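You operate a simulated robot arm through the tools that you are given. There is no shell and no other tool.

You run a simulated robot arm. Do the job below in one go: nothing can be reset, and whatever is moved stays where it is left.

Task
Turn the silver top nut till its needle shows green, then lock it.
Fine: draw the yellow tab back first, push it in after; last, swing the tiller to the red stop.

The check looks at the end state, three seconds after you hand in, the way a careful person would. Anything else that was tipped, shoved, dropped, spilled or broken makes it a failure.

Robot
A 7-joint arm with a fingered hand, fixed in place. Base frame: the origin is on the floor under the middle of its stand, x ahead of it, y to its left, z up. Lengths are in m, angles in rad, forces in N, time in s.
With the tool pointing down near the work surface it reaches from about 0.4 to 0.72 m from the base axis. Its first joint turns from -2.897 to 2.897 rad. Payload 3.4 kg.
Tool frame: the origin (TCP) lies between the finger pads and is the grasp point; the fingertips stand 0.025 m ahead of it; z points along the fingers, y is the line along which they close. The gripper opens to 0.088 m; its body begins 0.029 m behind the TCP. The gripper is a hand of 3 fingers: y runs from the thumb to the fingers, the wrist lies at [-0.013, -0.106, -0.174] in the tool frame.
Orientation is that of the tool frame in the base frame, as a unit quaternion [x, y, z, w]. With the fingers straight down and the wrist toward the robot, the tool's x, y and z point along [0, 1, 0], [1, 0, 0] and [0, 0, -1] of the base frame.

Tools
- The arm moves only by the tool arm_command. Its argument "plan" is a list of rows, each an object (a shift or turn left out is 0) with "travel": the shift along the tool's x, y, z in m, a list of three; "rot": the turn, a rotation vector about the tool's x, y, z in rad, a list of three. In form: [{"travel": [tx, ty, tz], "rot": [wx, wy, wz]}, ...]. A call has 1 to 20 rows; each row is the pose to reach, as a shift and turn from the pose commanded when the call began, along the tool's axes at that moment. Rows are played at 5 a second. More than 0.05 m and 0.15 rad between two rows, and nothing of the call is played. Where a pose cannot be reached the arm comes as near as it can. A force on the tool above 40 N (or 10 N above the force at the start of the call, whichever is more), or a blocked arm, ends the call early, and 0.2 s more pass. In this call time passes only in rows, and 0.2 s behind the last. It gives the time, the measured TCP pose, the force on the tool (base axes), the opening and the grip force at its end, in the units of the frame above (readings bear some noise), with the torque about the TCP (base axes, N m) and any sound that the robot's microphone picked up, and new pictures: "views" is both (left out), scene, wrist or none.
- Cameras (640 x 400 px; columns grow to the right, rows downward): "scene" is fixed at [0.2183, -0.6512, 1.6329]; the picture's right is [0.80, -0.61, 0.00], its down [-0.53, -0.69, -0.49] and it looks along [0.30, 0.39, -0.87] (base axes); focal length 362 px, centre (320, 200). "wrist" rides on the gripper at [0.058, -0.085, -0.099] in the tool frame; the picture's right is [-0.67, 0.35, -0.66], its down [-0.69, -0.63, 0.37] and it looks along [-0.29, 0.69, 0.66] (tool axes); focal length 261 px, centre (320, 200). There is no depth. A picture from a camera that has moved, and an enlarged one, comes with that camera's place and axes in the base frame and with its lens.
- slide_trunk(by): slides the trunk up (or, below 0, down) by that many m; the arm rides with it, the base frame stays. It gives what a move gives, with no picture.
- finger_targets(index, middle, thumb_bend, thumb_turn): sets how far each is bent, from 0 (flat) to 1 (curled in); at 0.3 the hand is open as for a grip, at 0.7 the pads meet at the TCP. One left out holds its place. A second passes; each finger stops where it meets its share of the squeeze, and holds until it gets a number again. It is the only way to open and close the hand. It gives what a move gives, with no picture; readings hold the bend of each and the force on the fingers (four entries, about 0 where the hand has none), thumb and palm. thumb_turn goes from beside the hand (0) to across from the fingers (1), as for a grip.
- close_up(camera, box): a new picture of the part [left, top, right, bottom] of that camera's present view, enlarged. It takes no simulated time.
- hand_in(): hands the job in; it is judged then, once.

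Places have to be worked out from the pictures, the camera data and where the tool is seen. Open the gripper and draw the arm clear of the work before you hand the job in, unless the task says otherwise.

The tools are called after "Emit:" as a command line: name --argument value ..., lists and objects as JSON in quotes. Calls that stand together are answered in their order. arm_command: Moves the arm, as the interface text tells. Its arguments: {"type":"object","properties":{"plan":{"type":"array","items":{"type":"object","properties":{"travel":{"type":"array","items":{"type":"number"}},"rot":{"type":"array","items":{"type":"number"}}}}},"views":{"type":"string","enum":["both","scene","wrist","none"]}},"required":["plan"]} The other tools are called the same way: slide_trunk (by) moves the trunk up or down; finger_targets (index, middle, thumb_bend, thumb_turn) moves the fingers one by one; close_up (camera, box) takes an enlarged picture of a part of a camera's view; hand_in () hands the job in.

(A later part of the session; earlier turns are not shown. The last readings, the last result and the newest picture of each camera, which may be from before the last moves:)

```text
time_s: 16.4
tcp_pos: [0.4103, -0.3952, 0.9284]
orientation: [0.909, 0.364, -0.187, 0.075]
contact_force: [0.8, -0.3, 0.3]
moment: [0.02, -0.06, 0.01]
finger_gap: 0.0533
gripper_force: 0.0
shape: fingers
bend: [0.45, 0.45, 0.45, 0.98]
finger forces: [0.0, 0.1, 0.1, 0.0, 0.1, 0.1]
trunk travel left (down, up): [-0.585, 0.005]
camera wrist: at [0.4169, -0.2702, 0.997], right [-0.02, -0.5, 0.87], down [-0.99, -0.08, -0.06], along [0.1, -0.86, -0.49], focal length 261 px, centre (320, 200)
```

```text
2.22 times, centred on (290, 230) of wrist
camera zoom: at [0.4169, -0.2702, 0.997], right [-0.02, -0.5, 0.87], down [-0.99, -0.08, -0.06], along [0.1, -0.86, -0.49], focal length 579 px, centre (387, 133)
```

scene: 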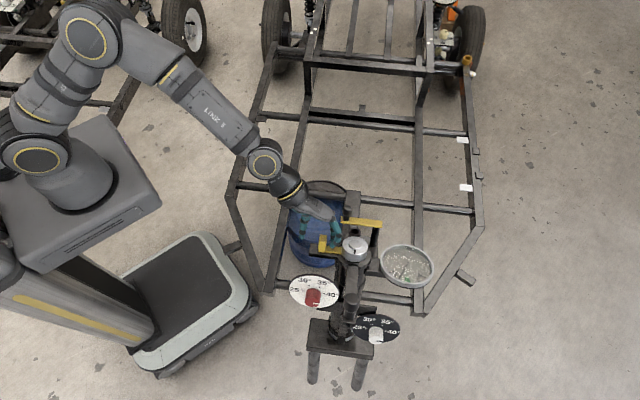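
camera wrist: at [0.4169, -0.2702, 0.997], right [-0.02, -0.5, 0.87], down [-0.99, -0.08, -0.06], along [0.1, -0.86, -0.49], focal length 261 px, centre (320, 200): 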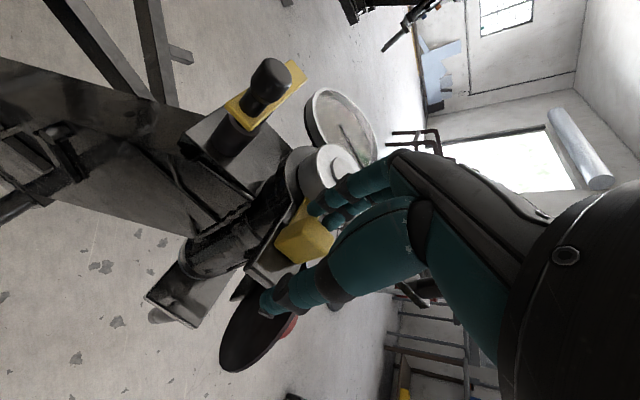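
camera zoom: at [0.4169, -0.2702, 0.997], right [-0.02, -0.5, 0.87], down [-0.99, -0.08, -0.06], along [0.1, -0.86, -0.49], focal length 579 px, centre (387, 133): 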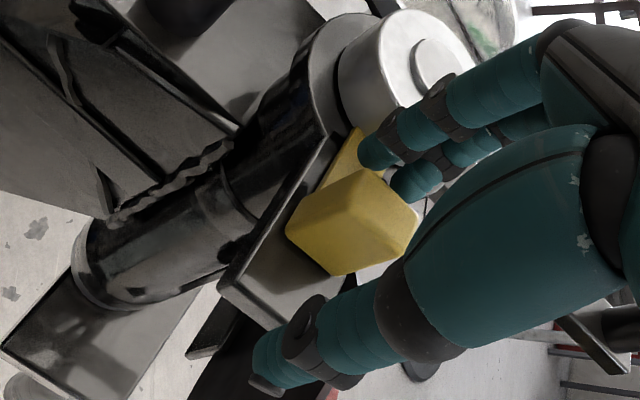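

Fingers are in the gap between block and nut with clearance on both sides (TCP at a≈0.022 in fixture terms). I'll lower 9 mm more and close on the block.

Emit:
arm_command --plan '[{"travel": [0, 0, 0.005]}, {"travel": [0, 0, 0.009]}]' --views "none"

Emit:
finger_targets --index 0.64 --middle 0.64 --thumb_bend 0.64

Emit:
close_up --camera "scene" --box '[300, 200, 380, 265]'

Emit:
close_up --camera "wrist" --box '[200, 140, 380, 320]'

```text
time_s: 17.0
tcp_pos: [0.4061, -0.3974, 0.9202]
orientation: [0.909, 0.365, -0.188, 0.075]
contact_force: [-0.1, 0.7, 0.5]
moment: [0.02, 0.02, 0.01]
finger_gap: 0.053
gripper_force: 0.0
shape: fingers
bend: [0.45, 0.45, 0.45, 0.98]
finger forces: [0.0, 0.1, 0.0, 0.0, 0.1, 0.0]
trunk travel left (down, up): [-0.585, 0.005]
```

```text
time_s: 18.0
tcp_pos: [0.4068, -0.3967, 0.9198]
orientation: [0.909, 0.364, -0.187, 0.076]
contact_force: [-0.2, -0.3, -1.0]
moment: [0.01, 0.03, 0.0]
finger_gap: 0.0126
gripper_force: 0.4
shape: fingers
bend: [0.63, 0.63, 0.63, 0.98]
finger forces: [0.3, 0.3, 0.0, 0.0, 0.5, 0.1]
trunk travel left (down, up): [-0.585, 0.005]
```

```text
6.15 times, centred on (340, 232) of scene
camera zoom: at [0.2183, -0.6512, 1.6329], right [0.8, -0.61, 0.0], down [-0.53, -0.69, -0.49], along [0.3, 0.39, -0.87], focal length 2229 px, centre (197, 0)
```

zoom: 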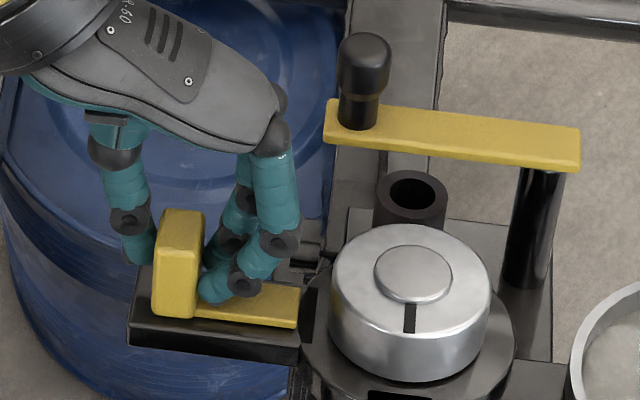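

```text
2.22 times, centred on (290, 230) of wrist
camera zoom: at [0.4144, -0.2726, 0.9889], right [-0.02, -0.5, 0.87], down [-0.99, -0.08, -0.06], along [0.1, -0.86, -0.49], focal length 579 px, centre (387, 133)
```

zoom: 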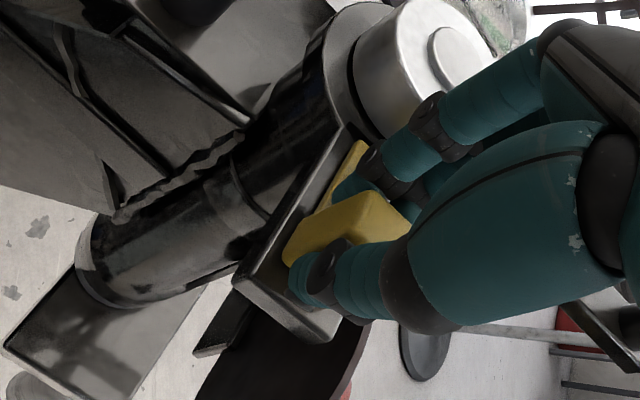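

Closing the fingers has already slid the tab back about 11 mm, and its inner end is now clear of the nut. I'll firm up the grip and pull outward gently until it meets its end of travel.

Emit:
finger_targets --index 0.7 --middle 0.7 --thumb_bend 0.7

Emit:
arm_command --plan '[{"travel": [0, -0.003, 0]}, {"travel": [0, -0.006, 0]}, {"travel": [0, -0.009, 0]}, {"travel": [0, -0.012, 0]}]' --views "none"

Emit:
close_up --camera "scene" --box '[300, 200, 380, 265]'

```text
time_s: 19.0
tcp_pos: [0.4067, -0.3978, 0.9201]
orientation: [0.909, 0.365, -0.187, 0.075]
contact_force: [-1.3, -0.9, -1.5]
moment: [0.02, 0.05, 0.06]
finger_gap: 0.0097
gripper_force: 5.2
shape: fingers
bend: [0.66, 0.66, 0.64, 0.97]
finger forces: [2.3, 2.7, 0.0, 0.1, 5.0, 0.0]
trunk travel left (down, up): [-0.585, 0.005]
```

```text
time_s: 20.0
tcp_pos: [0.4006, -0.3896, 0.9203]
orientation: [0.909, 0.365, -0.187, 0.076]
contact_force: [7.6, -9.8, 0.8]
moment: [-0.2, -0.15, 0.13]
finger_gap: 0.0104
gripper_force: 7.5
shape: fingers
bend: [0.62, 0.63, 0.67, 0.98]
finger forces: [6.5, 7.2, 0.1, 0.1, 1.3, 0.0]
trunk travel left (down, up): [-0.585, 0.005]
```

```text
6.15 times, centred on (340, 232) of scene
camera zoom: at [0.2183, -0.6512, 1.6329], right [0.8, -0.61, 0.0], down [-0.53, -0.69, -0.49], along [0.3, 0.39, -0.87], focal length 2229 px, centre (197, 0)
```

zoom: 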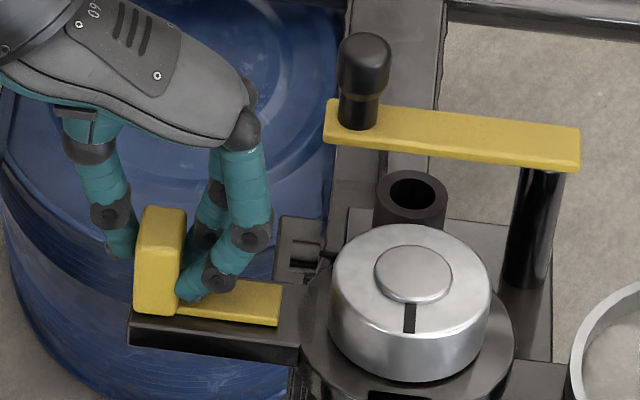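

The tab block is now at the end of its plate, with about 12 N of resistance marking the stop. I'll open the fingers, lift off along the axis, and look.

Emit:
finger_targets --index 0.45 --middle 0.45 --thumb_bend 0.45

Emit:
arm_command --plan '[{"travel": [0, 0, -0.02]}, {"travel": [0, 0, -0.04]}, {"travel": [0, 0, -0.06]}, {"travel": [0, 0, -0.08]}]' --views "both"

Emit:
close_up --camera "wrist" --box '[200, 140, 380, 320]'

Emit:
close_up --camera "scene" --box '[310, 215, 440, 300]'

```text
time_s: 21.0
tcp_pos: [0.3978, -0.389, 0.9201]
orientation: [0.909, 0.364, -0.188, 0.075]
contact_force: [0.2, -0.3, -0.2]
moment: [0.03, 0.01, 0.01]
finger_gap: 0.052
gripper_force: 0.0
shape: fingers
bend: [0.45, 0.45, 0.45, 0.97]
finger forces: [0.0, 0.0, 0.0, 0.1, 0.1, 0.0]
trunk travel left (down, up): [-0.585, 0.005]
```

```text
time_s: 22.0
tcp_pos: [0.4224, -0.367, 0.9939]
orientation: [0.909, 0.364, -0.188, 0.075]
contact_force: [-0.2, -0.5, 0.5]
moment: [-0.02, -0.02, -0.01]
finger_gap: 0.0523
gripper_force: 0.0
shape: fingers
bend: [0.45, 0.45, 0.45, 0.97]
finger forces: [0.1, 0.1, 0.0, 0.0, 0.1, 0.0]
trunk travel left (down, up): [-0.585, 0.005]
camera wrist: at [0.4297, -0.2421, 1.0627], right [-0.02, -0.5, 0.87], down [-0.99, -0.08, -0.06], along [0.1, -0.86, -0.49], focal length 261 px, centre (320, 200)
```

scene: 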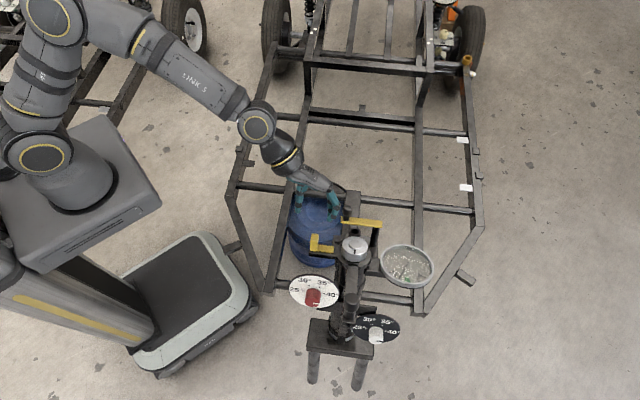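
wrist: 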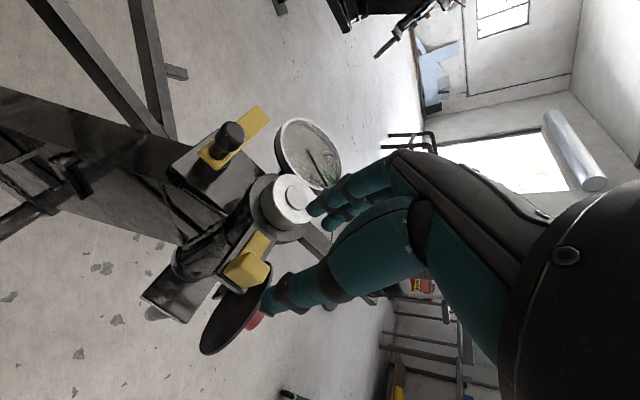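

```text
2.22 times, centred on (290, 230) of wrist
camera zoom: at [0.4297, -0.2421, 1.0627], right [-0.02, -0.5, 0.87], down [-0.99, -0.08, -0.06], along [0.1, -0.86, -0.49], focal length 579 px, centre (387, 133)
```

zoom: 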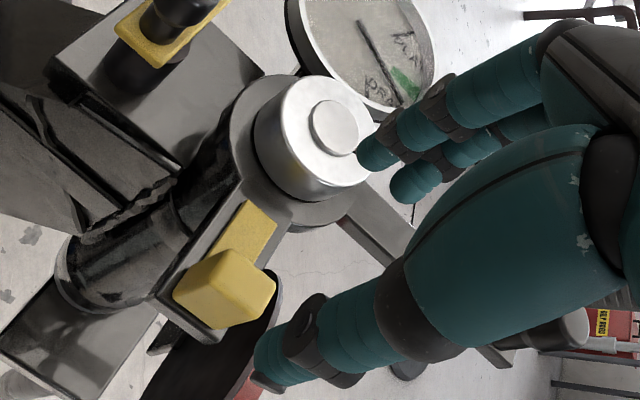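

```text
4.71 times, centred on (375, 258) of scene
camera zoom: at [0.2183, -0.6512, 1.6329], right [0.8, -0.61, 0.0], down [-0.53, -0.69, -0.49], along [0.3, 0.39, -0.87], focal length 1704 px, centre (61, -71)
```

zoom: 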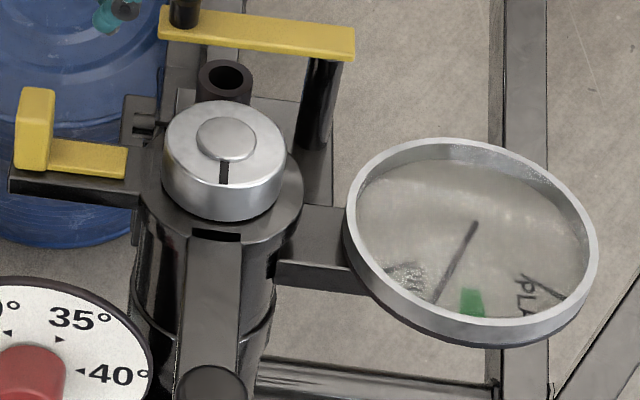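

The tab is fully back and clear of the nut. The gauge rim turns out to sit below the nut's grip zone, so a natural-yaw grasp works. I'll open the fingers to about 74 mm, then move above the nut yawed 20° clockwise so I have room for a counter-clockwise stroke.

Emit:
finger_targets --index 0.36 --middle 0.36 --thumb_bend 0.36

Emit:
arm_command --plan '[{"travel": [0, 0.025, 0], "rot": [0, 0, 0.09]}, {"travel": [0.001, 0.05, 0.01], "rot": [0, 0, 0.18]}, {"travel": [0.002, 0.075, 0.02], "rot": [0, 0, 0.27]}, {"travel": [0.002, 0.0933, 0.033], "rot": [0, 0, 0.35]}]' --views "both"

Emit:
close_up --camera "wrist" --box '[200, 140, 380, 320]'

Emit:
close_up --camera "scene" --box '[310, 200, 410, 270]'

```text
time_s: 23.0
tcp_pos: [0.4221, -0.3673, 0.9949]
orientation: [0.909, 0.365, -0.187, 0.075]
contact_force: [0.0, 0.0, -0.5]
moment: [-0.05, 0.0, 0.03]
finger_gap: 0.0715
gripper_force: 0.3
shape: fingers
bend: [0.36, 0.36, 0.36, 0.97]
finger forces: [0.0, 0.0, 0.0, 0.0, 0.0, 0.0]
trunk travel left (down, up): [-0.585, 0.005]
```

```text
time_s: 24.0
tcp_pos: [0.4785, -0.442, 0.9634]
orientation: [0.959, 0.2, -0.172, 0.107]
contact_force: [0.0, -0.3, 0.4]
moment: [0.0, -0.03, 0.02]
finger_gap: 0.0719
gripper_force: 0.1
shape: fingers
bend: [0.36, 0.36, 0.36, 0.97]
finger forces: [0.0, 0.1, 0.1, 0.1, 0.1, 0.1]
trunk travel left (down, up): [-0.585, 0.005]
camera wrist: at [0.5199, -0.3195, 1.0214], right [-0.24, -0.37, 0.9], down [-0.96, 0.23, -0.17], along [-0.14, -0.9, -0.41], focal length 261 px, centre (320, 200)
```

scene: 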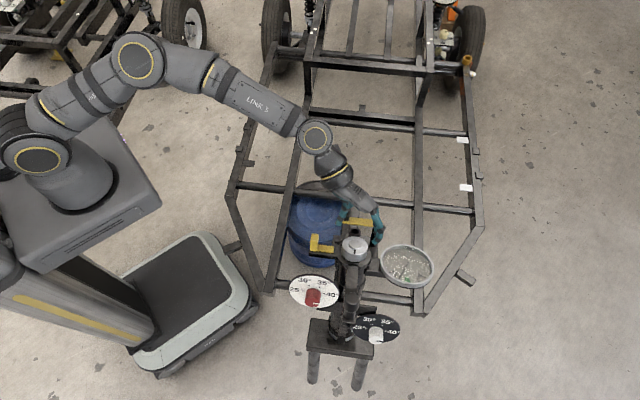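
wrist: 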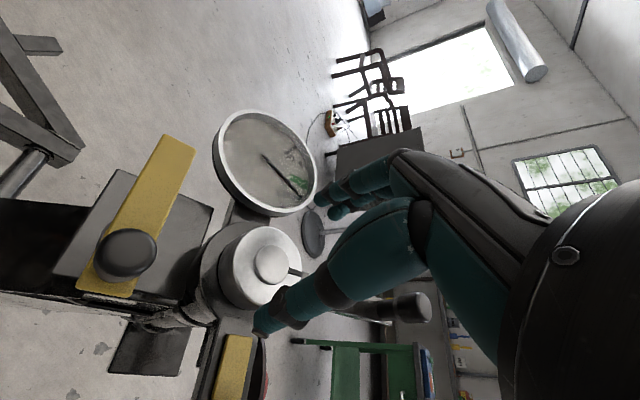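

```text
2.22 times, centred on (290, 230) of wrist
camera zoom: at [0.5199, -0.3195, 1.0214], right [-0.24, -0.37, 0.9], down [-0.96, 0.23, -0.17], along [-0.14, -0.9, -0.41], focal length 579 px, centre (387, 133)
```

zoom: 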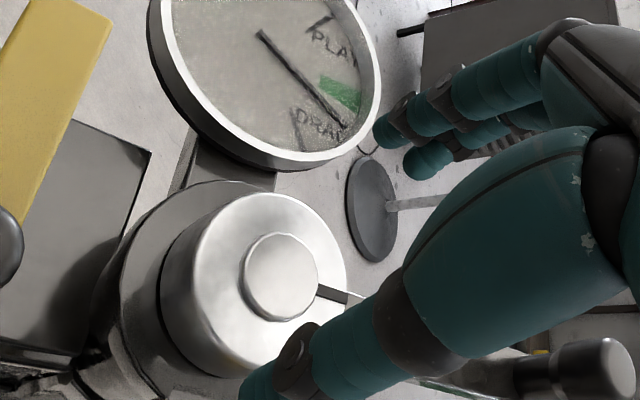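

```text
5.71 times, centred on (360, 235) of scene
camera zoom: at [0.2183, -0.6512, 1.6329], right [0.8, -0.61, 0.0], down [-0.53, -0.69, -0.49], along [0.3, 0.39, -0.87], focal length 2070 px, centre (91, 0)
```

zoom: 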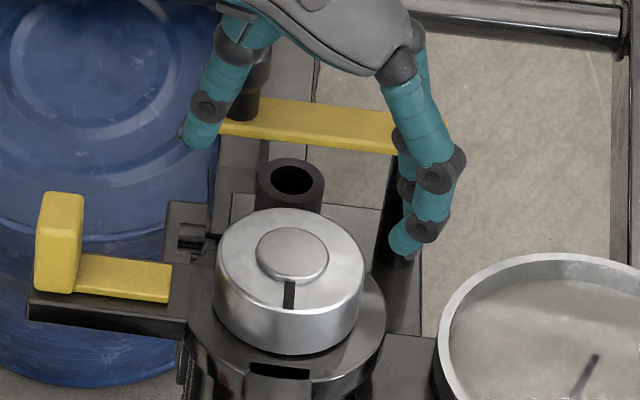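

The TCP is on the nut axis (offset under 1 mm) about 6 cm above its top. I'll descend 51 mm along the axis, which puts the fingertips about 16 mm down the nut's sides.

Emit:
arm_command --plan '[{"travel": [0, 0, 0.012]}, {"travel": [0, 0, 0.024]}, {"travel": [0, 0, 0.034]}, {"travel": [0, 0, 0.043]}, {"travel": [0, 0, 0.051]}]' --views "both"

Emit:
close_up --camera "wrist" --box '[180, 100, 400, 320]'

Emit:
close_up --camera "scene" --box '[310, 200, 410, 270]'

```text
time_s: 25.2
tcp_pos: [0.4643, -0.4564, 0.9158]
orientation: [0.959, 0.2, -0.172, 0.107]
contact_force: [0.0, 1.4, 0.3]
moment: [0.02, 0.0, 0.0]
finger_gap: 0.0719
gripper_force: 0.0
shape: fingers
bend: [0.36, 0.36, 0.36, 0.97]
finger forces: [0.0, 0.1, 0.0, 0.0, 0.1, 0.1]
trunk travel left (down, up): [-0.585, 0.005]
camera wrist: at [0.5047, -0.3333, 0.9749], right [-0.24, -0.37, 0.9], down [-0.96, 0.23, -0.17], along [-0.14, -0.9, -0.41], focal length 261 px, centre (320, 200)
```

scene: 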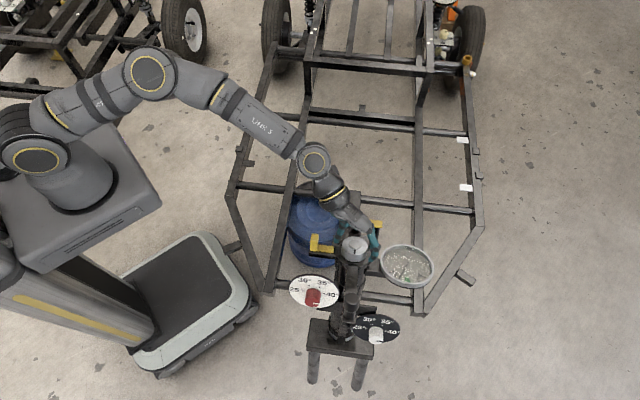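
wrist: 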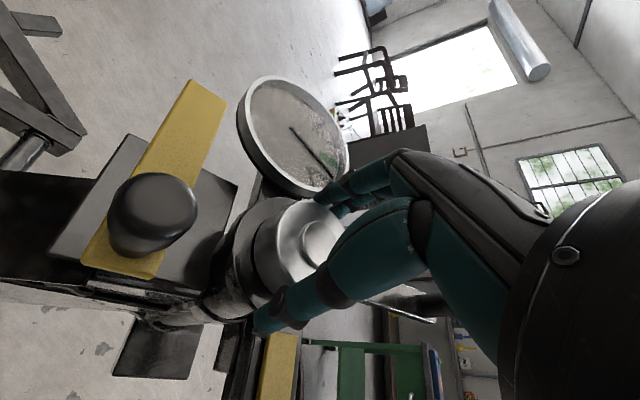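

```text
1.82 times, centred on (290, 210) of wrist
camera zoom: at [0.5047, -0.3333, 0.9749], right [-0.24, -0.37, 0.9], down [-0.96, 0.23, -0.17], along [-0.14, -0.9, -0.41], focal length 474 px, centre (374, 182)
```

zoom: 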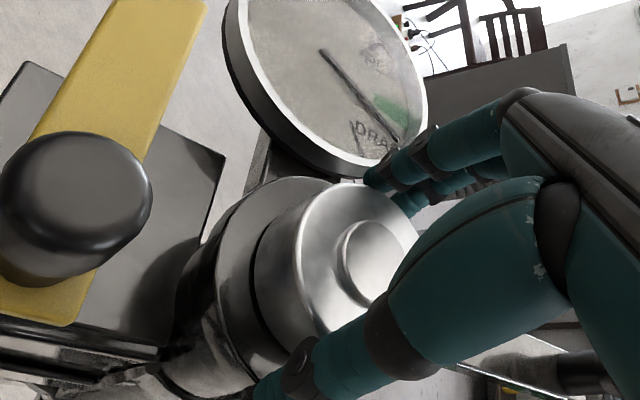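

```text
5.71 times, centred on (360, 235) of scene
camera zoom: at [0.2183, -0.6512, 1.6329], right [0.8, -0.61, 0.0], down [-0.53, -0.69, -0.49], along [0.3, 0.39, -0.87], focal length 2070 px, centre (91, 0)
```

zoom: 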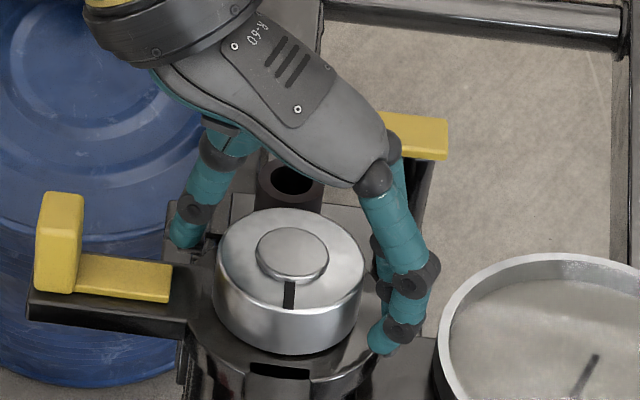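

The fingers and thumb straddle the nut with clear gaps, and the wrist camera can still see the gauge. I'll close on the nut.

Emit:
finger_targets --index 0.55 --middle 0.55 --thumb_bend 0.55

Emit:
close_up --camera "scene" --box '[310, 200, 410, 270]'

Emit:
close_up --camera "wrist" --box '[180, 60, 400, 280]'

```text
time_s: 26.2
tcp_pos: [0.4629, -0.4573, 0.9164]
orientation: [0.958, 0.201, -0.172, 0.107]
contact_force: [2.7, -6.2, 3.5]
moment: [-0.15, -0.03, 0.09]
finger_gap: 0.0481
gripper_force: 8.8
shape: fingers
bend: [0.47, 0.49, 0.48, 0.97]
finger forces: [7.0, 5.2, 0.1, 0.0, 5.6, 0.0]
trunk travel left (down, up): [-0.585, 0.005]
```

```text
5.71 times, centred on (360, 235) of scene
camera zoom: at [0.2183, -0.6512, 1.6329], right [0.8, -0.61, 0.0], down [-0.53, -0.69, -0.49], along [0.3, 0.39, -0.87], focal length 2070 px, centre (91, 0)
```

zoom: 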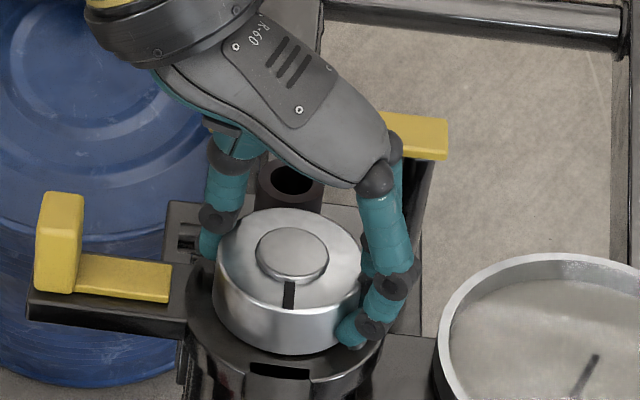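

```text
1.82 times, centred on (290, 170) of wrist
camera zoom: at [0.5049, -0.3338, 0.9751], right [-0.24, -0.37, 0.9], down [-0.96, 0.23, -0.17], along [-0.14, -0.9, -0.41], focal length 474 px, centre (374, 254)
```

zoom: 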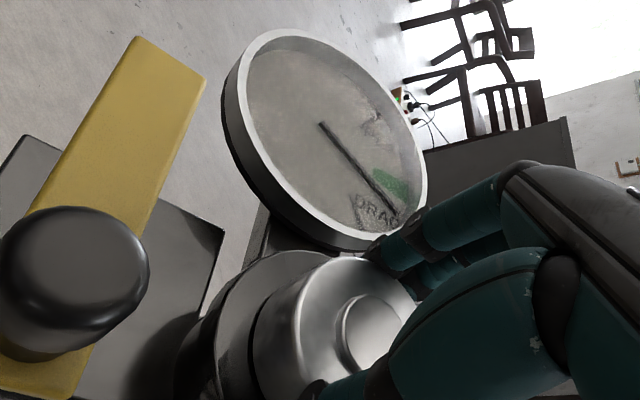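

Grip is solid (about 9 N). I'll turn counter-clockwise 0.2 rad to see how the needle responds.

Emit:
arm_command --plan '[{"rot": [0, 0, -0.05]}, {"rot": [0, 0, -0.1]}, {"rot": [0, 0, -0.15]}, {"rot": [0, 0, -0.2]}]' --views "none"

Emit:
close_up --camera "scene" --box '[310, 200, 450, 300]'

Emit:
close_up --camera "scene" --box '[375, 240, 440, 290]'

```text
time_s: 27.2
tcp_pos: [0.4627, -0.4562, 0.9161]
orientation: [0.934, 0.296, -0.182, 0.088]
contact_force: [2.9, -5.7, 4.8]
moment: [-0.21, -0.07, 0.06]
finger_gap: 0.0484
gripper_force: 9.1
shape: fingers
bend: [0.47, 0.49, 0.49, 0.97]
finger forces: [6.4, 5.7, 0.1, 0.0, 5.6, 0.0]
trunk travel left (down, up): [-0.585, 0.005]
```

```text
4.00 times, centred on (380, 250) of scene
camera zoom: at [0.2183, -0.6512, 1.6329], right [0.8, -0.61, 0.0], down [-0.53, -0.69, -0.49], along [0.3, 0.39, -0.87], focal length 1449 px, centre (80, 0)
```

zoom: 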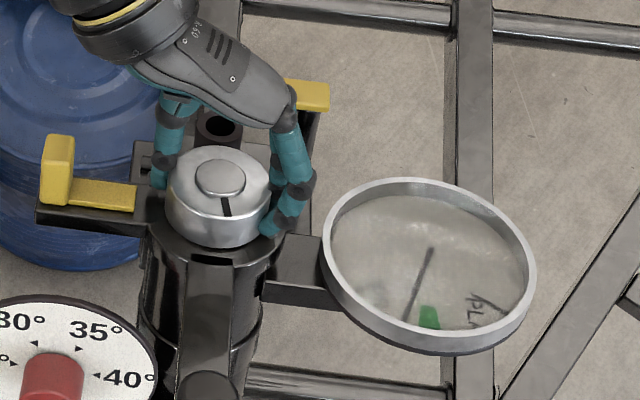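

```text
8.00 times, centred on (408, 265) of scene
camera zoom: at [0.2183, -0.6512, 1.6329], right [0.8, -0.61, 0.0], down [-0.53, -0.69, -0.49], along [0.3, 0.39, -0.87], focal length 2898 px, centre (-380, -320)
```

zoom: 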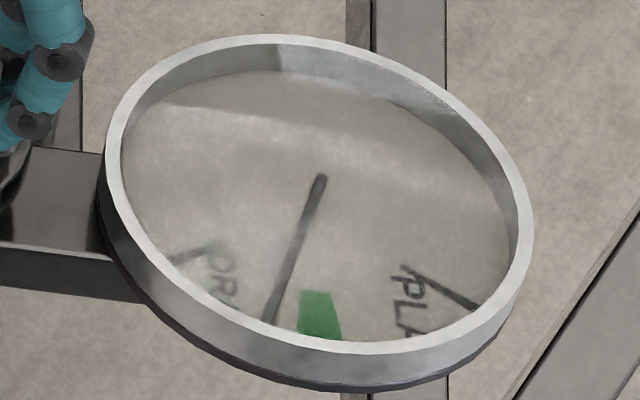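

The needle moved toward green, so counter-clockwise is right; by my estimate about 0.45 rad of nut turn remains. I'll turn another 0.3 rad and check.

Emit:
arm_command --plan '[{"rot": [0, 0, -0.05]}, {"rot": [0, 0, -0.1]}, {"rot": [0, 0, -0.15]}, {"rot": [0, 0, -0.2]}, {"rot": [0, 0, -0.25]}, {"rot": [0, 0, -0.3]}]' --views "none"

Emit:
close_up --camera "scene" --box '[375, 240, 440, 290]'

Emit:
close_up --camera "scene" --box '[310, 200, 410, 270]'

```text
time_s: 28.6
tcp_pos: [0.4638, -0.4558, 0.9161]
orientation: [0.879, 0.433, -0.192, 0.061]
contact_force: [1.1, -3.2, 4.4]
moment: [-0.18, -0.09, 0.03]
finger_gap: 0.048
gripper_force: 8.3
shape: fingers
bend: [0.47, 0.49, 0.49, 0.97]
finger forces: [5.4, 4.7, 0.1, 0.0, 6.8, 0.0]
trunk travel left (down, up): [-0.585, 0.005]
```

```text
8.00 times, centred on (408, 265) of scene
camera zoom: at [0.2183, -0.6512, 1.6329], right [0.8, -0.61, 0.0], down [-0.53, -0.69, -0.49], along [0.3, 0.39, -0.87], focal length 2898 px, centre (-380, -320)
```

zoom: 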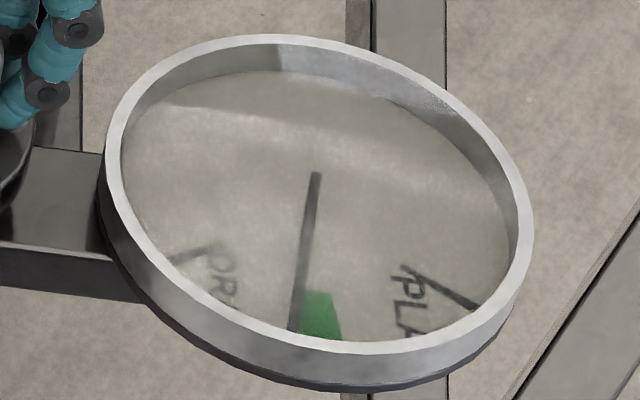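

```text
5.71 times, centred on (360, 235) of scene
camera zoom: at [0.2183, -0.6512, 1.6329], right [0.8, -0.61, 0.0], down [-0.53, -0.69, -0.49], along [0.3, 0.39, -0.87], focal length 2070 px, centre (91, 0)
```

zoom: 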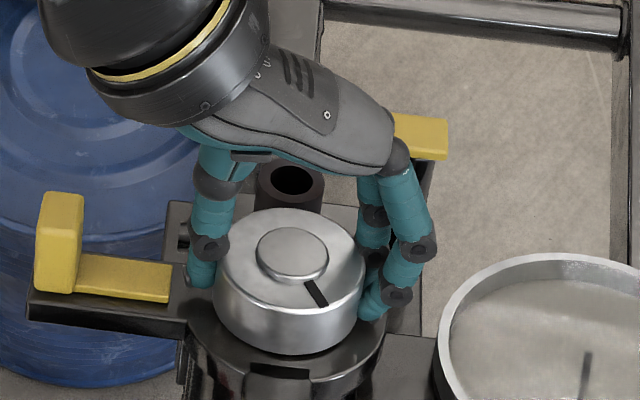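

The needle is at the green patch's near edge, and the last 0.3 rad moved its tip about 29 px. About 0.26 rad more should centre it.

Emit:
arm_command --plan '[{"rot": [0, 0, -0.05]}, {"rot": [0, 0, -0.1]}, {"rot": [0, 0, -0.15]}, {"rot": [0, 0, -0.2]}, {"rot": [0, 0, -0.25]}]' --views "none"

Emit:
close_up --camera "scene" --box '[375, 240, 440, 290]'

Emit:
close_up --camera "wrist" --box '[180, 60, 400, 280]'

```text
time_s: 29.8
tcp_pos: [0.4625, -0.4563, 0.9165]
orientation: [0.819, 0.538, -0.199, 0.035]
contact_force: [2.6, -3.4, 3.9]
moment: [-0.11, -0.09, 0.07]
finger_gap: 0.0484
gripper_force: 8.5
shape: fingers
bend: [0.48, 0.5, 0.48, 0.97]
finger forces: [5.1, 4.7, 0.0, 0.0, 6.9, 0.0]
trunk travel left (down, up): [-0.585, 0.005]
```

```text
8.00 times, centred on (408, 265) of scene
camera zoom: at [0.2183, -0.6512, 1.6329], right [0.8, -0.61, 0.0], down [-0.53, -0.69, -0.49], along [0.3, 0.39, -0.87], focal length 2898 px, centre (-380, -320)
```

zoom: 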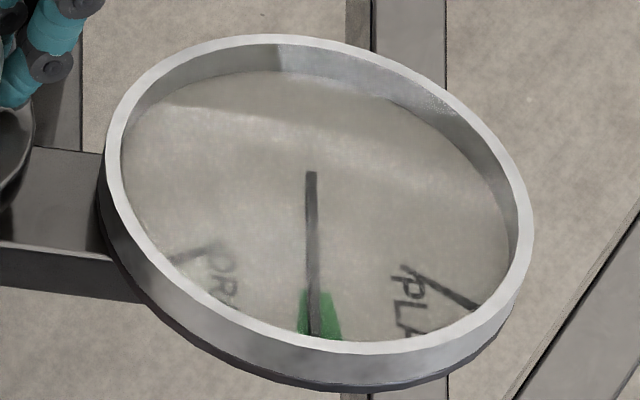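

```text
1.82 times, centred on (290, 170) of wrist
camera zoom: at [0.4347, -0.3438, 0.9996], right [0.27, -0.55, 0.79], down [-0.9, -0.43, 0.01], along [0.34, -0.72, -0.61], focal length 474 px, centre (374, 254)
```

zoom: 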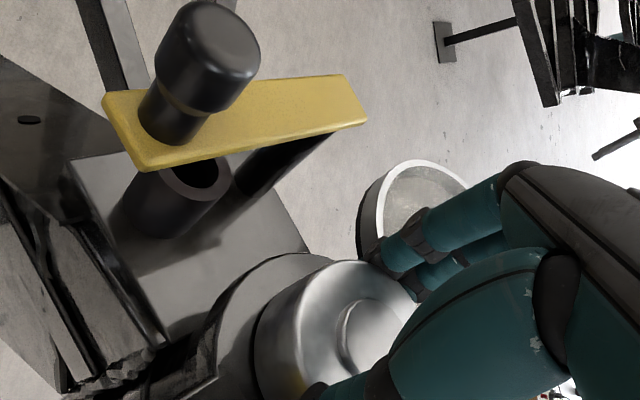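

The needle is inside the green, slightly left of centre (a little more once I allow for parallax). I'll add 0.07 rad to centre it.

Emit:
arm_command --plan '[{"rot": [0, 0, -0.035]}, {"rot": [0, 0, -0.07]}]' --views "none"

Emit:
close_up --camera "scene" --box '[375, 240, 440, 290]'

Emit:
close_up --camera "scene" --box '[310, 200, 410, 270]'

```text
time_s: 30.4
tcp_pos: [0.4623, -0.4551, 0.9167]
orientation: [0.799, 0.566, -0.2, 0.03]
contact_force: [2.5, -1.5, 3.2]
moment: [-0.09, -0.09, 0.08]
finger_gap: 0.0484
gripper_force: 8.7
shape: fingers
bend: [0.48, 0.5, 0.48, 0.97]
finger forces: [5.0, 4.4, 0.1, 0.0, 7.3, 0.0]
trunk travel left (down, up): [-0.585, 0.005]
```

```text
8.00 times, centred on (408, 265) of scene
camera zoom: at [0.2183, -0.6512, 1.6329], right [0.8, -0.61, 0.0], down [-0.53, -0.69, -0.49], along [0.3, 0.39, -0.87], focal length 2898 px, centre (-380, -320)
```

zoom: 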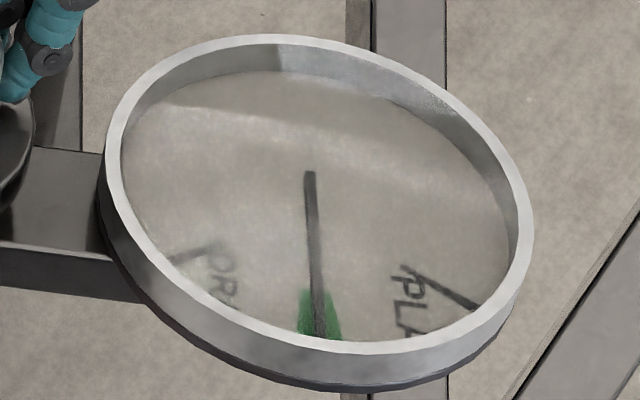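

```text
5.71 times, centred on (360, 235) of scene
camera zoom: at [0.2183, -0.6512, 1.6329], right [0.8, -0.61, 0.0], down [-0.53, -0.69, -0.49], along [0.3, 0.39, -0.87], focal length 2070 px, centre (91, 0)
```

zoom: 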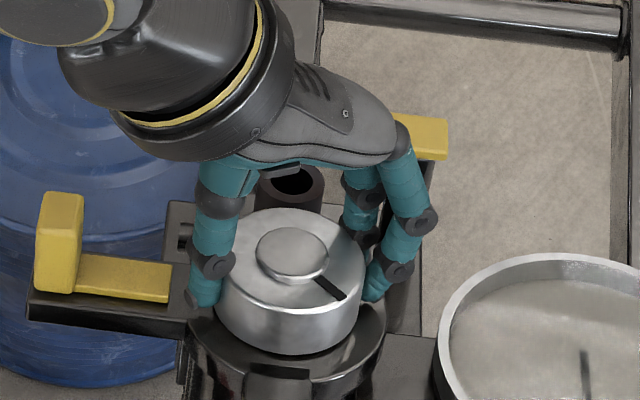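

The needle is centred in the green. I'll release the nut, check that it stays, and lift off along the axis.

Emit:
finger_targets --index 0.37 --middle 0.37 --thumb_bend 0.37

Emit:
close_up --camera "scene" --box '[375, 240, 440, 290]'

Emit:
close_up --camera "scene" --box '[310, 200, 410, 270]'

```text
time_s: 31.4
tcp_pos: [0.464, -0.4562, 0.9166]
orientation: [0.799, 0.566, -0.199, 0.03]
contact_force: [-0.2, -0.3, 0.0]
moment: [-0.02, 0.03, 0.01]
finger_gap: 0.0694
gripper_force: 0.3
shape: fingers
bend: [0.37, 0.37, 0.37, 0.97]
finger forces: [0.0, 0.1, 0.0, 0.1, 0.0, 0.0]
trunk travel left (down, up): [-0.585, 0.005]
```

```text
8.00 times, centred on (408, 265) of scene
camera zoom: at [0.2183, -0.6512, 1.6329], right [0.8, -0.61, 0.0], down [-0.53, -0.69, -0.49], along [0.3, 0.39, -0.87], focal length 2898 px, centre (-380, -320)
```

zoom: 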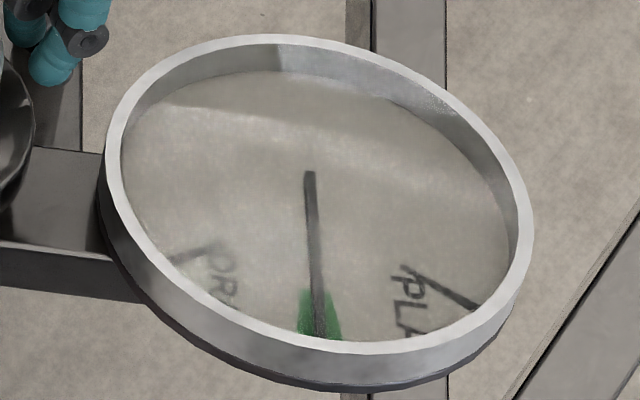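

```text
5.71 times, centred on (360, 235) of scene
camera zoom: at [0.2183, -0.6512, 1.6329], right [0.8, -0.61, 0.0], down [-0.53, -0.69, -0.49], along [0.3, 0.39, -0.87], focal length 2070 px, centre (91, 0)
```

zoom: 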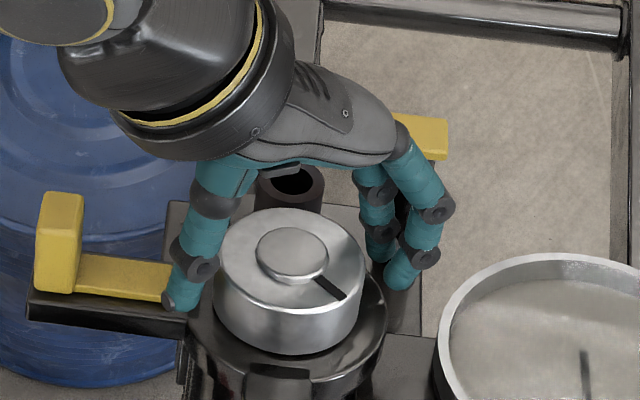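

The needle stayed centred after release. Now I'll lift off along the axis, turn back to the natural yaw, and move above the tab block again with the fingers at the 5 cm opening.

Emit:
arm_command --plan '[{"travel": [0, 0, -0.028]}, {"travel": [0, 0, -0.056]}, {"travel": [0, 0, -0.083]}, {"travel": [0.011, -0.021, -0.083], "rot": [0, 0, 0.12]}, {"travel": [0.022, -0.042, -0.083], "rot": [0, 0, 0.24]}, {"travel": [0.033, -0.063, -0.083], "rot": [0, 0, 0.36]}, {"travel": [0.0427, -0.0838, -0.083], "rot": [0, 0, 0.475]}]' --views "none"

Emit:
finger_targets --index 0.43 --middle 0.43 --thumb_bend 0.43

Emit:
close_up --camera "scene" --box '[300, 190, 400, 265]'

Emit:
close_up --camera "wrist" --box '[200, 140, 380, 320]'

```text
time_s: 33.0
tcp_pos: [0.4206, -0.364, 0.9925]
orientation: [0.91, 0.361, -0.187, 0.077]
contact_force: [0.3, 0.3, 0.2]
moment: [0.03, 0.03, -0.02]
finger_gap: 0.0697
gripper_force: 0.0
shape: fingers
bend: [0.37, 0.37, 0.37, 0.97]
finger forces: [0.0, 0.1, 0.0, 0.1, 0.0, 0.0]
trunk travel left (down, up): [-0.585, 0.005]
```

```text
time_s: 34.0
tcp_pos: [0.4203, -0.3657, 0.9943]
orientation: [0.91, 0.362, -0.187, 0.075]
contact_force: [-0.5, 0.3, -0.1]
moment: [0.01, -0.01, 0.0]
finger_gap: 0.0576
gripper_force: 0.0
shape: fingers
bend: [0.43, 0.43, 0.43, 0.97]
finger forces: [0.1, 0.0, 0.0, 0.0, 0.0, 0.1]
trunk travel left (down, up): [-0.585, 0.005]
```

```text
5.33 times, centred on (350, 228) of scene
camera zoom: at [0.2183, -0.6512, 1.6329], right [0.8, -0.61, 0.0], down [-0.53, -0.69, -0.49], along [0.3, 0.39, -0.87], focal length 1932 px, centre (160, 53)
```

zoom: 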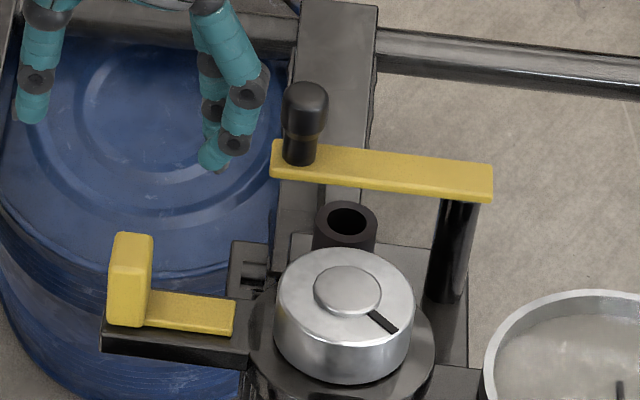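

```text
2.22 times, centred on (290, 230) of wrist
camera zoom: at [0.4295, -0.2404, 1.0612], right [-0.02, -0.5, 0.87], down [-0.99, -0.07, -0.07], along [0.1, -0.86, -0.49], focal length 579 px, centre (387, 133)
```

zoom: 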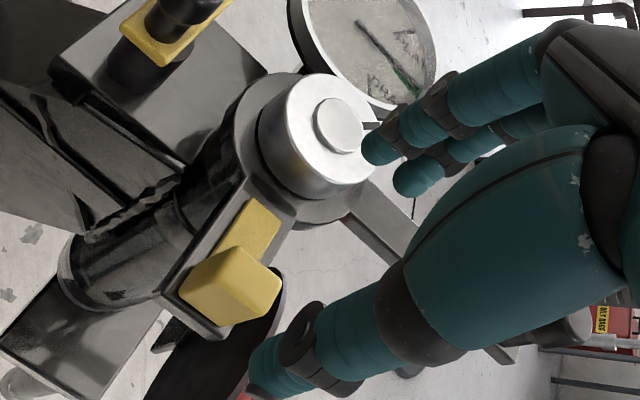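

The TCP is lined up over the drawn-back block (s≈0.096, t≈0.003). I'll descend 81 mm to straddle it again, then close lightly.

Emit:
arm_command --plan '[{"travel": [0, 0, 0.025]}, {"travel": [0, 0, 0.05]}, {"travel": [0, 0, 0.062]}, {"travel": [0, 0, 0.073]}, {"travel": [0, 0, 0.081]}]' --views "none"

Emit:
finger_targets --index 0.64 --middle 0.64 --thumb_bend 0.64

Emit:
close_up --camera "scene" --box '[300, 200, 380, 265]'

```text
time_s: 35.2
tcp_pos: [0.3981, -0.3863, 0.9183]
orientation: [0.91, 0.362, -0.187, 0.075]
contact_force: [-0.6, 0.1, -0.7]
moment: [-0.03, 0.01, 0.01]
finger_gap: 0.0577
gripper_force: 0.1
shape: fingers
bend: [0.43, 0.43, 0.43, 0.97]
finger forces: [0.0, 0.0, 0.0, 0.0, 0.0, 0.1]
trunk travel left (down, up): [-0.585, 0.005]
```

```text
time_s: 36.2
tcp_pos: [0.3984, -0.3894, 0.9174]
orientation: [0.91, 0.363, -0.187, 0.076]
contact_force: [3.7, -5.6, -0.8]
moment: [-0.09, -0.07, 0.05]
finger_gap: 0.0165
gripper_force: 3.5
shape: fingers
bend: [0.6, 0.6, 0.64, 0.97]
finger forces: [3.3, 3.6, 0.0, 0.0, 0.0, 0.1]
trunk travel left (down, up): [-0.585, 0.005]
```

```text
6.15 times, centred on (340, 232) of scene
camera zoom: at [0.2183, -0.6512, 1.6329], right [0.8, -0.61, 0.0], down [-0.53, -0.69, -0.49], along [0.3, 0.39, -0.87], focal length 2229 px, centre (197, 0)
```

zoom: 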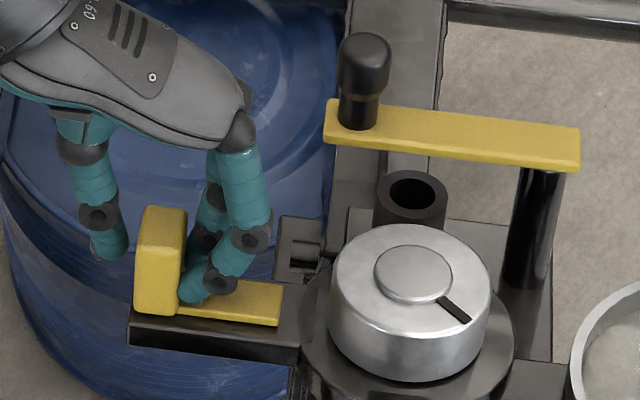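

The fingers rest on the block's inner face and the thumb is just off its outer face. I'll push toward the nut in small steps so the thumb drives the tab in.

Emit:
arm_command --plan '[{"travel": [0, 0.003, 0]}, {"travel": [0, 0.006, 0]}, {"travel": [0, 0.009, 0]}, {"travel": [0, 0.012, 0]}, {"travel": [0, 0.015, 0]}]' --views "none"

Emit:
close_up --camera "scene" --box '[300, 200, 380, 265]'

```text
time_s: 37.4
tcp_pos: [0.4098, -0.3985, 0.9163]
orientation: [0.91, 0.362, -0.187, 0.076]
contact_force: [-0.9, 0.1, -0.5]
moment: [0.03, -0.01, 0.01]
finger_gap: 0.0127
gripper_force: 0.2
shape: fingers
bend: [0.64, 0.64, 0.63, 0.97]
finger forces: [0.0, 0.1, 0.0, 0.0, 0.7, 0.1]
trunk travel left (down, up): [-0.585, 0.005]
```

```text
6.15 times, centred on (340, 232) of scene
camera zoom: at [0.2183, -0.6512, 1.6329], right [0.8, -0.61, 0.0], down [-0.53, -0.69, -0.49], along [0.3, 0.39, -0.87], focal length 2229 px, centre (197, 0)
```

zoom: 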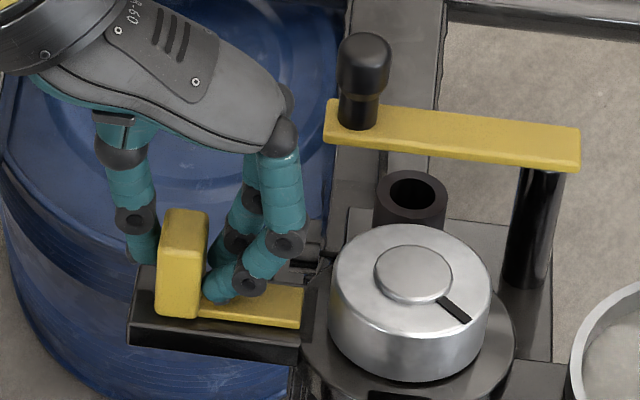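

The tab is moving in freely and has about 11 mm left to its seated position. I'll keep pushing.

Emit:
arm_command --plan '[{"travel": [0, 0.003, 0]}, {"travel": [0, 0.006, 0]}, {"travel": [0, 0.009, 0]}, {"travel": [0, 0.012, 0]}, {"travel": [0, 0.014, 0]}]' --views "none"

Emit:
close_up --camera "scene" --box '[300, 200, 380, 265]'

Emit:
close_up --camera "scene" --box '[375, 240, 440, 290]'

```text
time_s: 38.6
tcp_pos: [0.4178, -0.4076, 0.9175]
orientation: [0.91, 0.361, -0.188, 0.076]
contact_force: [-0.8, 2.0, 0.3]
moment: [0.06, 0.01, -0.03]
finger_gap: 0.0145
gripper_force: 1.5
shape: fingers
bend: [0.64, 0.64, 0.62, 0.97]
finger forces: [0.1, 0.0, 0.1, 0.1, 2.5, 0.1]
trunk travel left (down, up): [-0.585, 0.005]
```

```text
6.15 times, centred on (340, 232) of scene
camera zoom: at [0.2183, -0.6512, 1.6329], right [0.8, -0.61, 0.0], down [-0.53, -0.69, -0.49], along [0.3, 0.39, -0.87], focal length 2229 px, centre (197, 0)
```

zoom: 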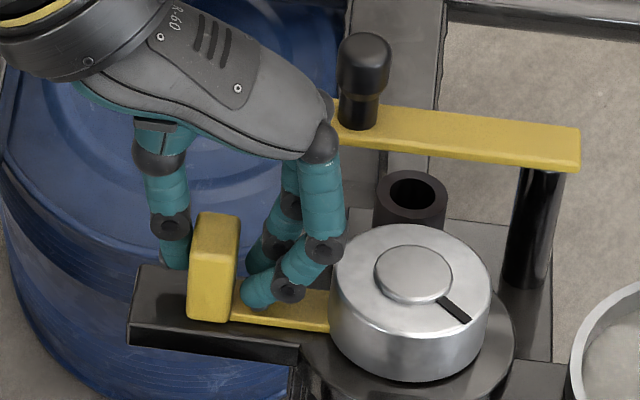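

```text
8.00 times, centred on (408, 265) of scene
camera zoom: at [0.2183, -0.6512, 1.6329], right [0.8, -0.61, 0.0], down [-0.53, -0.69, -0.49], along [0.3, 0.39, -0.87], focal length 2898 px, centre (-380, -320)
```

zoom: 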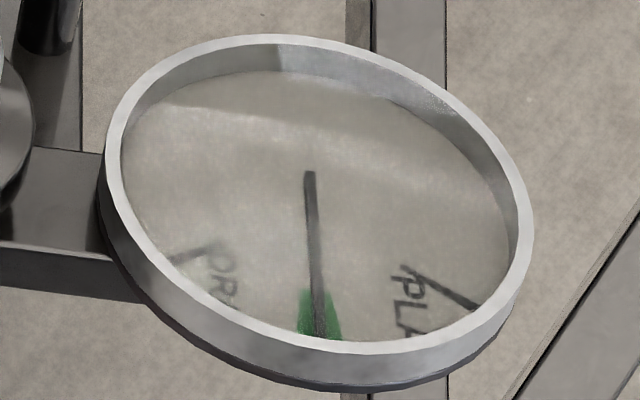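

The block is back at its original seated position (px 188–240) and the needle is still centred. I'll press a few mm more to be sure it is home.

Emit:
arm_command --plan '[{"travel": [0, 0.002, 0]}, {"travel": [0, 0.004, 0]}, {"travel": [0, 0.006, 0]}]' --views "none"

Emit:
close_up --camera "scene" --box '[300, 200, 380, 265]'

```text
time_s: 39.4
tcp_pos: [0.4224, -0.4124, 0.9188]
orientation: [0.91, 0.362, -0.187, 0.076]
contact_force: [-3.4, 5.5, 2.2]
moment: [0.14, 0.08, -0.03]
finger_gap: 0.0194
gripper_force: 2.8
shape: fingers
bend: [0.64, 0.64, 0.58, 0.97]
finger forces: [0.0, 0.0, 0.0, 0.0, 6.2, 0.0]
trunk travel left (down, up): [-0.585, 0.005]
```

```text
6.15 times, centred on (340, 232) of scene
camera zoom: at [0.2183, -0.6512, 1.6329], right [0.8, -0.61, 0.0], down [-0.53, -0.69, -0.49], along [0.3, 0.39, -0.87], focal length 2229 px, centre (197, 0)
```

zoom: 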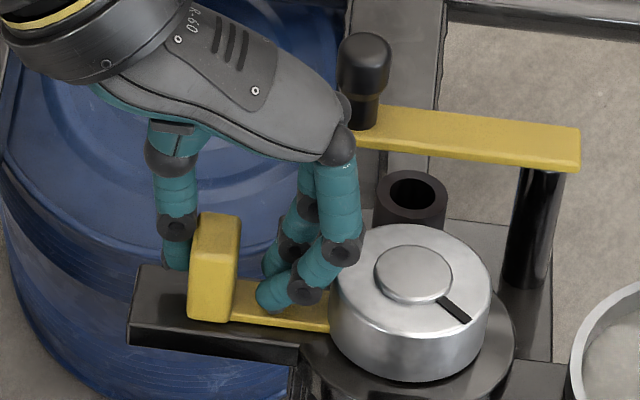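

The block didn't move further while the thumb pressed at about 6 N, so the lock tab is seated. I'll back off 5 mm without touching the block, open only the thumb a little, and lift straight off.

Emit:
arm_command --plan '[{"travel": [0, -0.003, 0]}, {"travel": [0, -0.006, 0]}]' --views "none"

Emit:
finger_targets --thumb_bend 0.52

Emit:
arm_command --plan '[{"travel": [0, 0, -0.02]}, {"travel": [0, 0, -0.04]}, {"travel": [0, 0, -0.06]}, {"travel": [0, 0, -0.08]}, {"travel": [0, 0, -0.1]}]' --views "both"

Emit:
close_up --camera "scene" --box '[300, 200, 440, 300]'

Emit:
close_up --camera "wrist" --box '[180, 120, 380, 320]'

```text
time_s: 40.0
tcp_pos: [0.4186, -0.4081, 0.9187]
orientation: [0.91, 0.362, -0.187, 0.076]
contact_force: [-0.8, 1.5, 0.1]
moment: [0.01, 0.01, 0.01]
finger_gap: 0.0149
gripper_force: 1.1
shape: fingers
bend: [0.64, 0.64, 0.61, 0.97]
finger forces: [0.1, 0.0, 0.0, 0.1, 2.0, 0.0]
trunk travel left (down, up): [-0.585, 0.005]
```

```text
time_s: 41.0
tcp_pos: [0.4176, -0.4088, 0.9183]
orientation: [0.91, 0.362, -0.187, 0.075]
contact_force: [0.7, -0.8, -1.0]
moment: [0.0, 0.01, -0.03]
finger_gap: 0.0238
gripper_force: 0.0
shape: fingers
bend: [0.64, 0.64, 0.52, 0.97]
finger forces: [0.1, 0.1, 0.0, 0.1, 0.0, 0.0]
trunk travel left (down, up): [-0.585, 0.005]
```

```text
time_s: 42.2
tcp_pos: [0.4477, -0.3809, 1.0093]
orientation: [0.91, 0.362, -0.188, 0.076]
contact_force: [0.1, -0.2, -0.8]
moment: [0.01, -0.02, -0.01]
finger_gap: 0.0239
gripper_force: 0.0
shape: fingers
bend: [0.64, 0.64, 0.52, 0.97]
finger forces: [0.1, 0.0, 0.0, 0.1, 0.0, 0.1]
trunk travel left (down, up): [-0.585, 0.005]
camera wrist: at [0.4554, -0.256, 1.0779], right [-0.02, -0.5, 0.87], down [-0.99, -0.08, -0.07], along [0.1, -0.87, -0.49], focal length 261 px, centre (320, 200)
```

scene: 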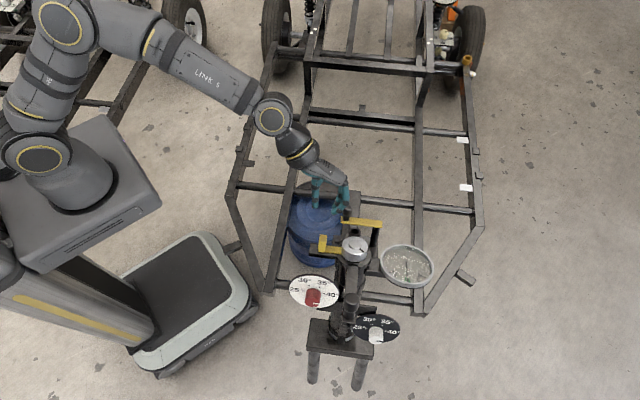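
wrist: 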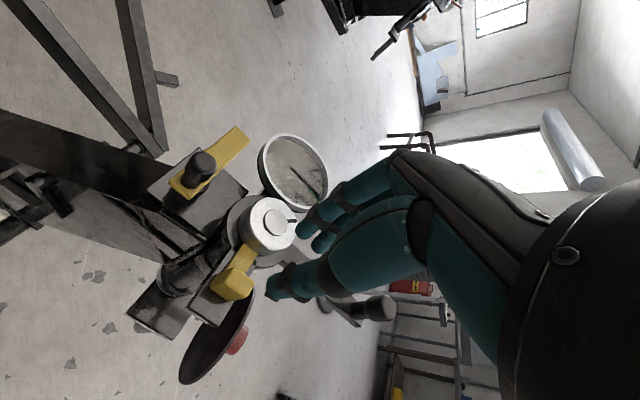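

```text
4.00 times, centred on (370, 250) of scene
camera zoom: at [0.2183, -0.6512, 1.6329], right [0.8, -0.61, 0.0], down [-0.53, -0.69, -0.49], along [0.3, 0.39, -0.87], focal length 1449 px, centre (120, 0)
```

zoom: 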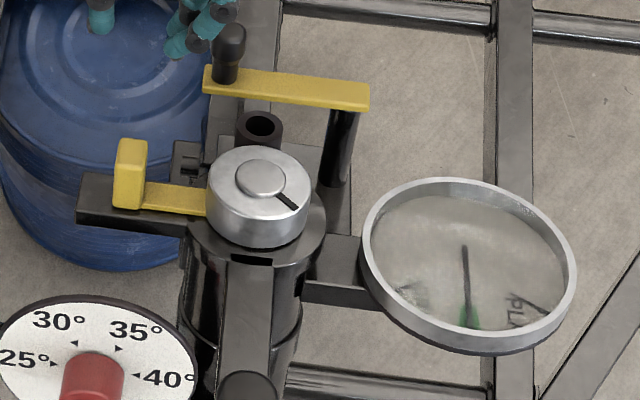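

```text
2.00 times, centred on (280, 220) of wrist
camera zoom: at [0.4554, -0.256, 1.0779], right [-0.02, -0.5, 0.87], down [-0.99, -0.08, -0.07], along [0.1, -0.87, -0.49], focal length 521 px, centre (400, 160)
```

zoom: 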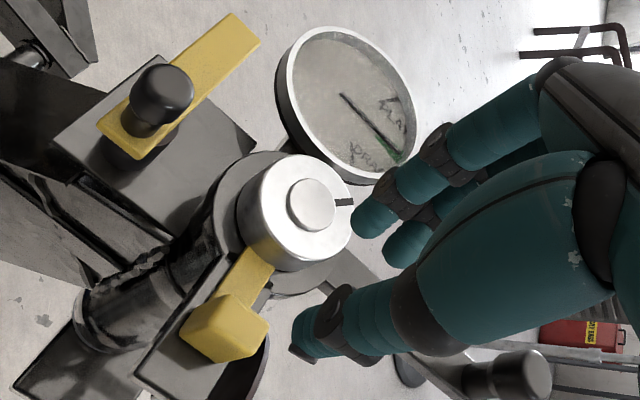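

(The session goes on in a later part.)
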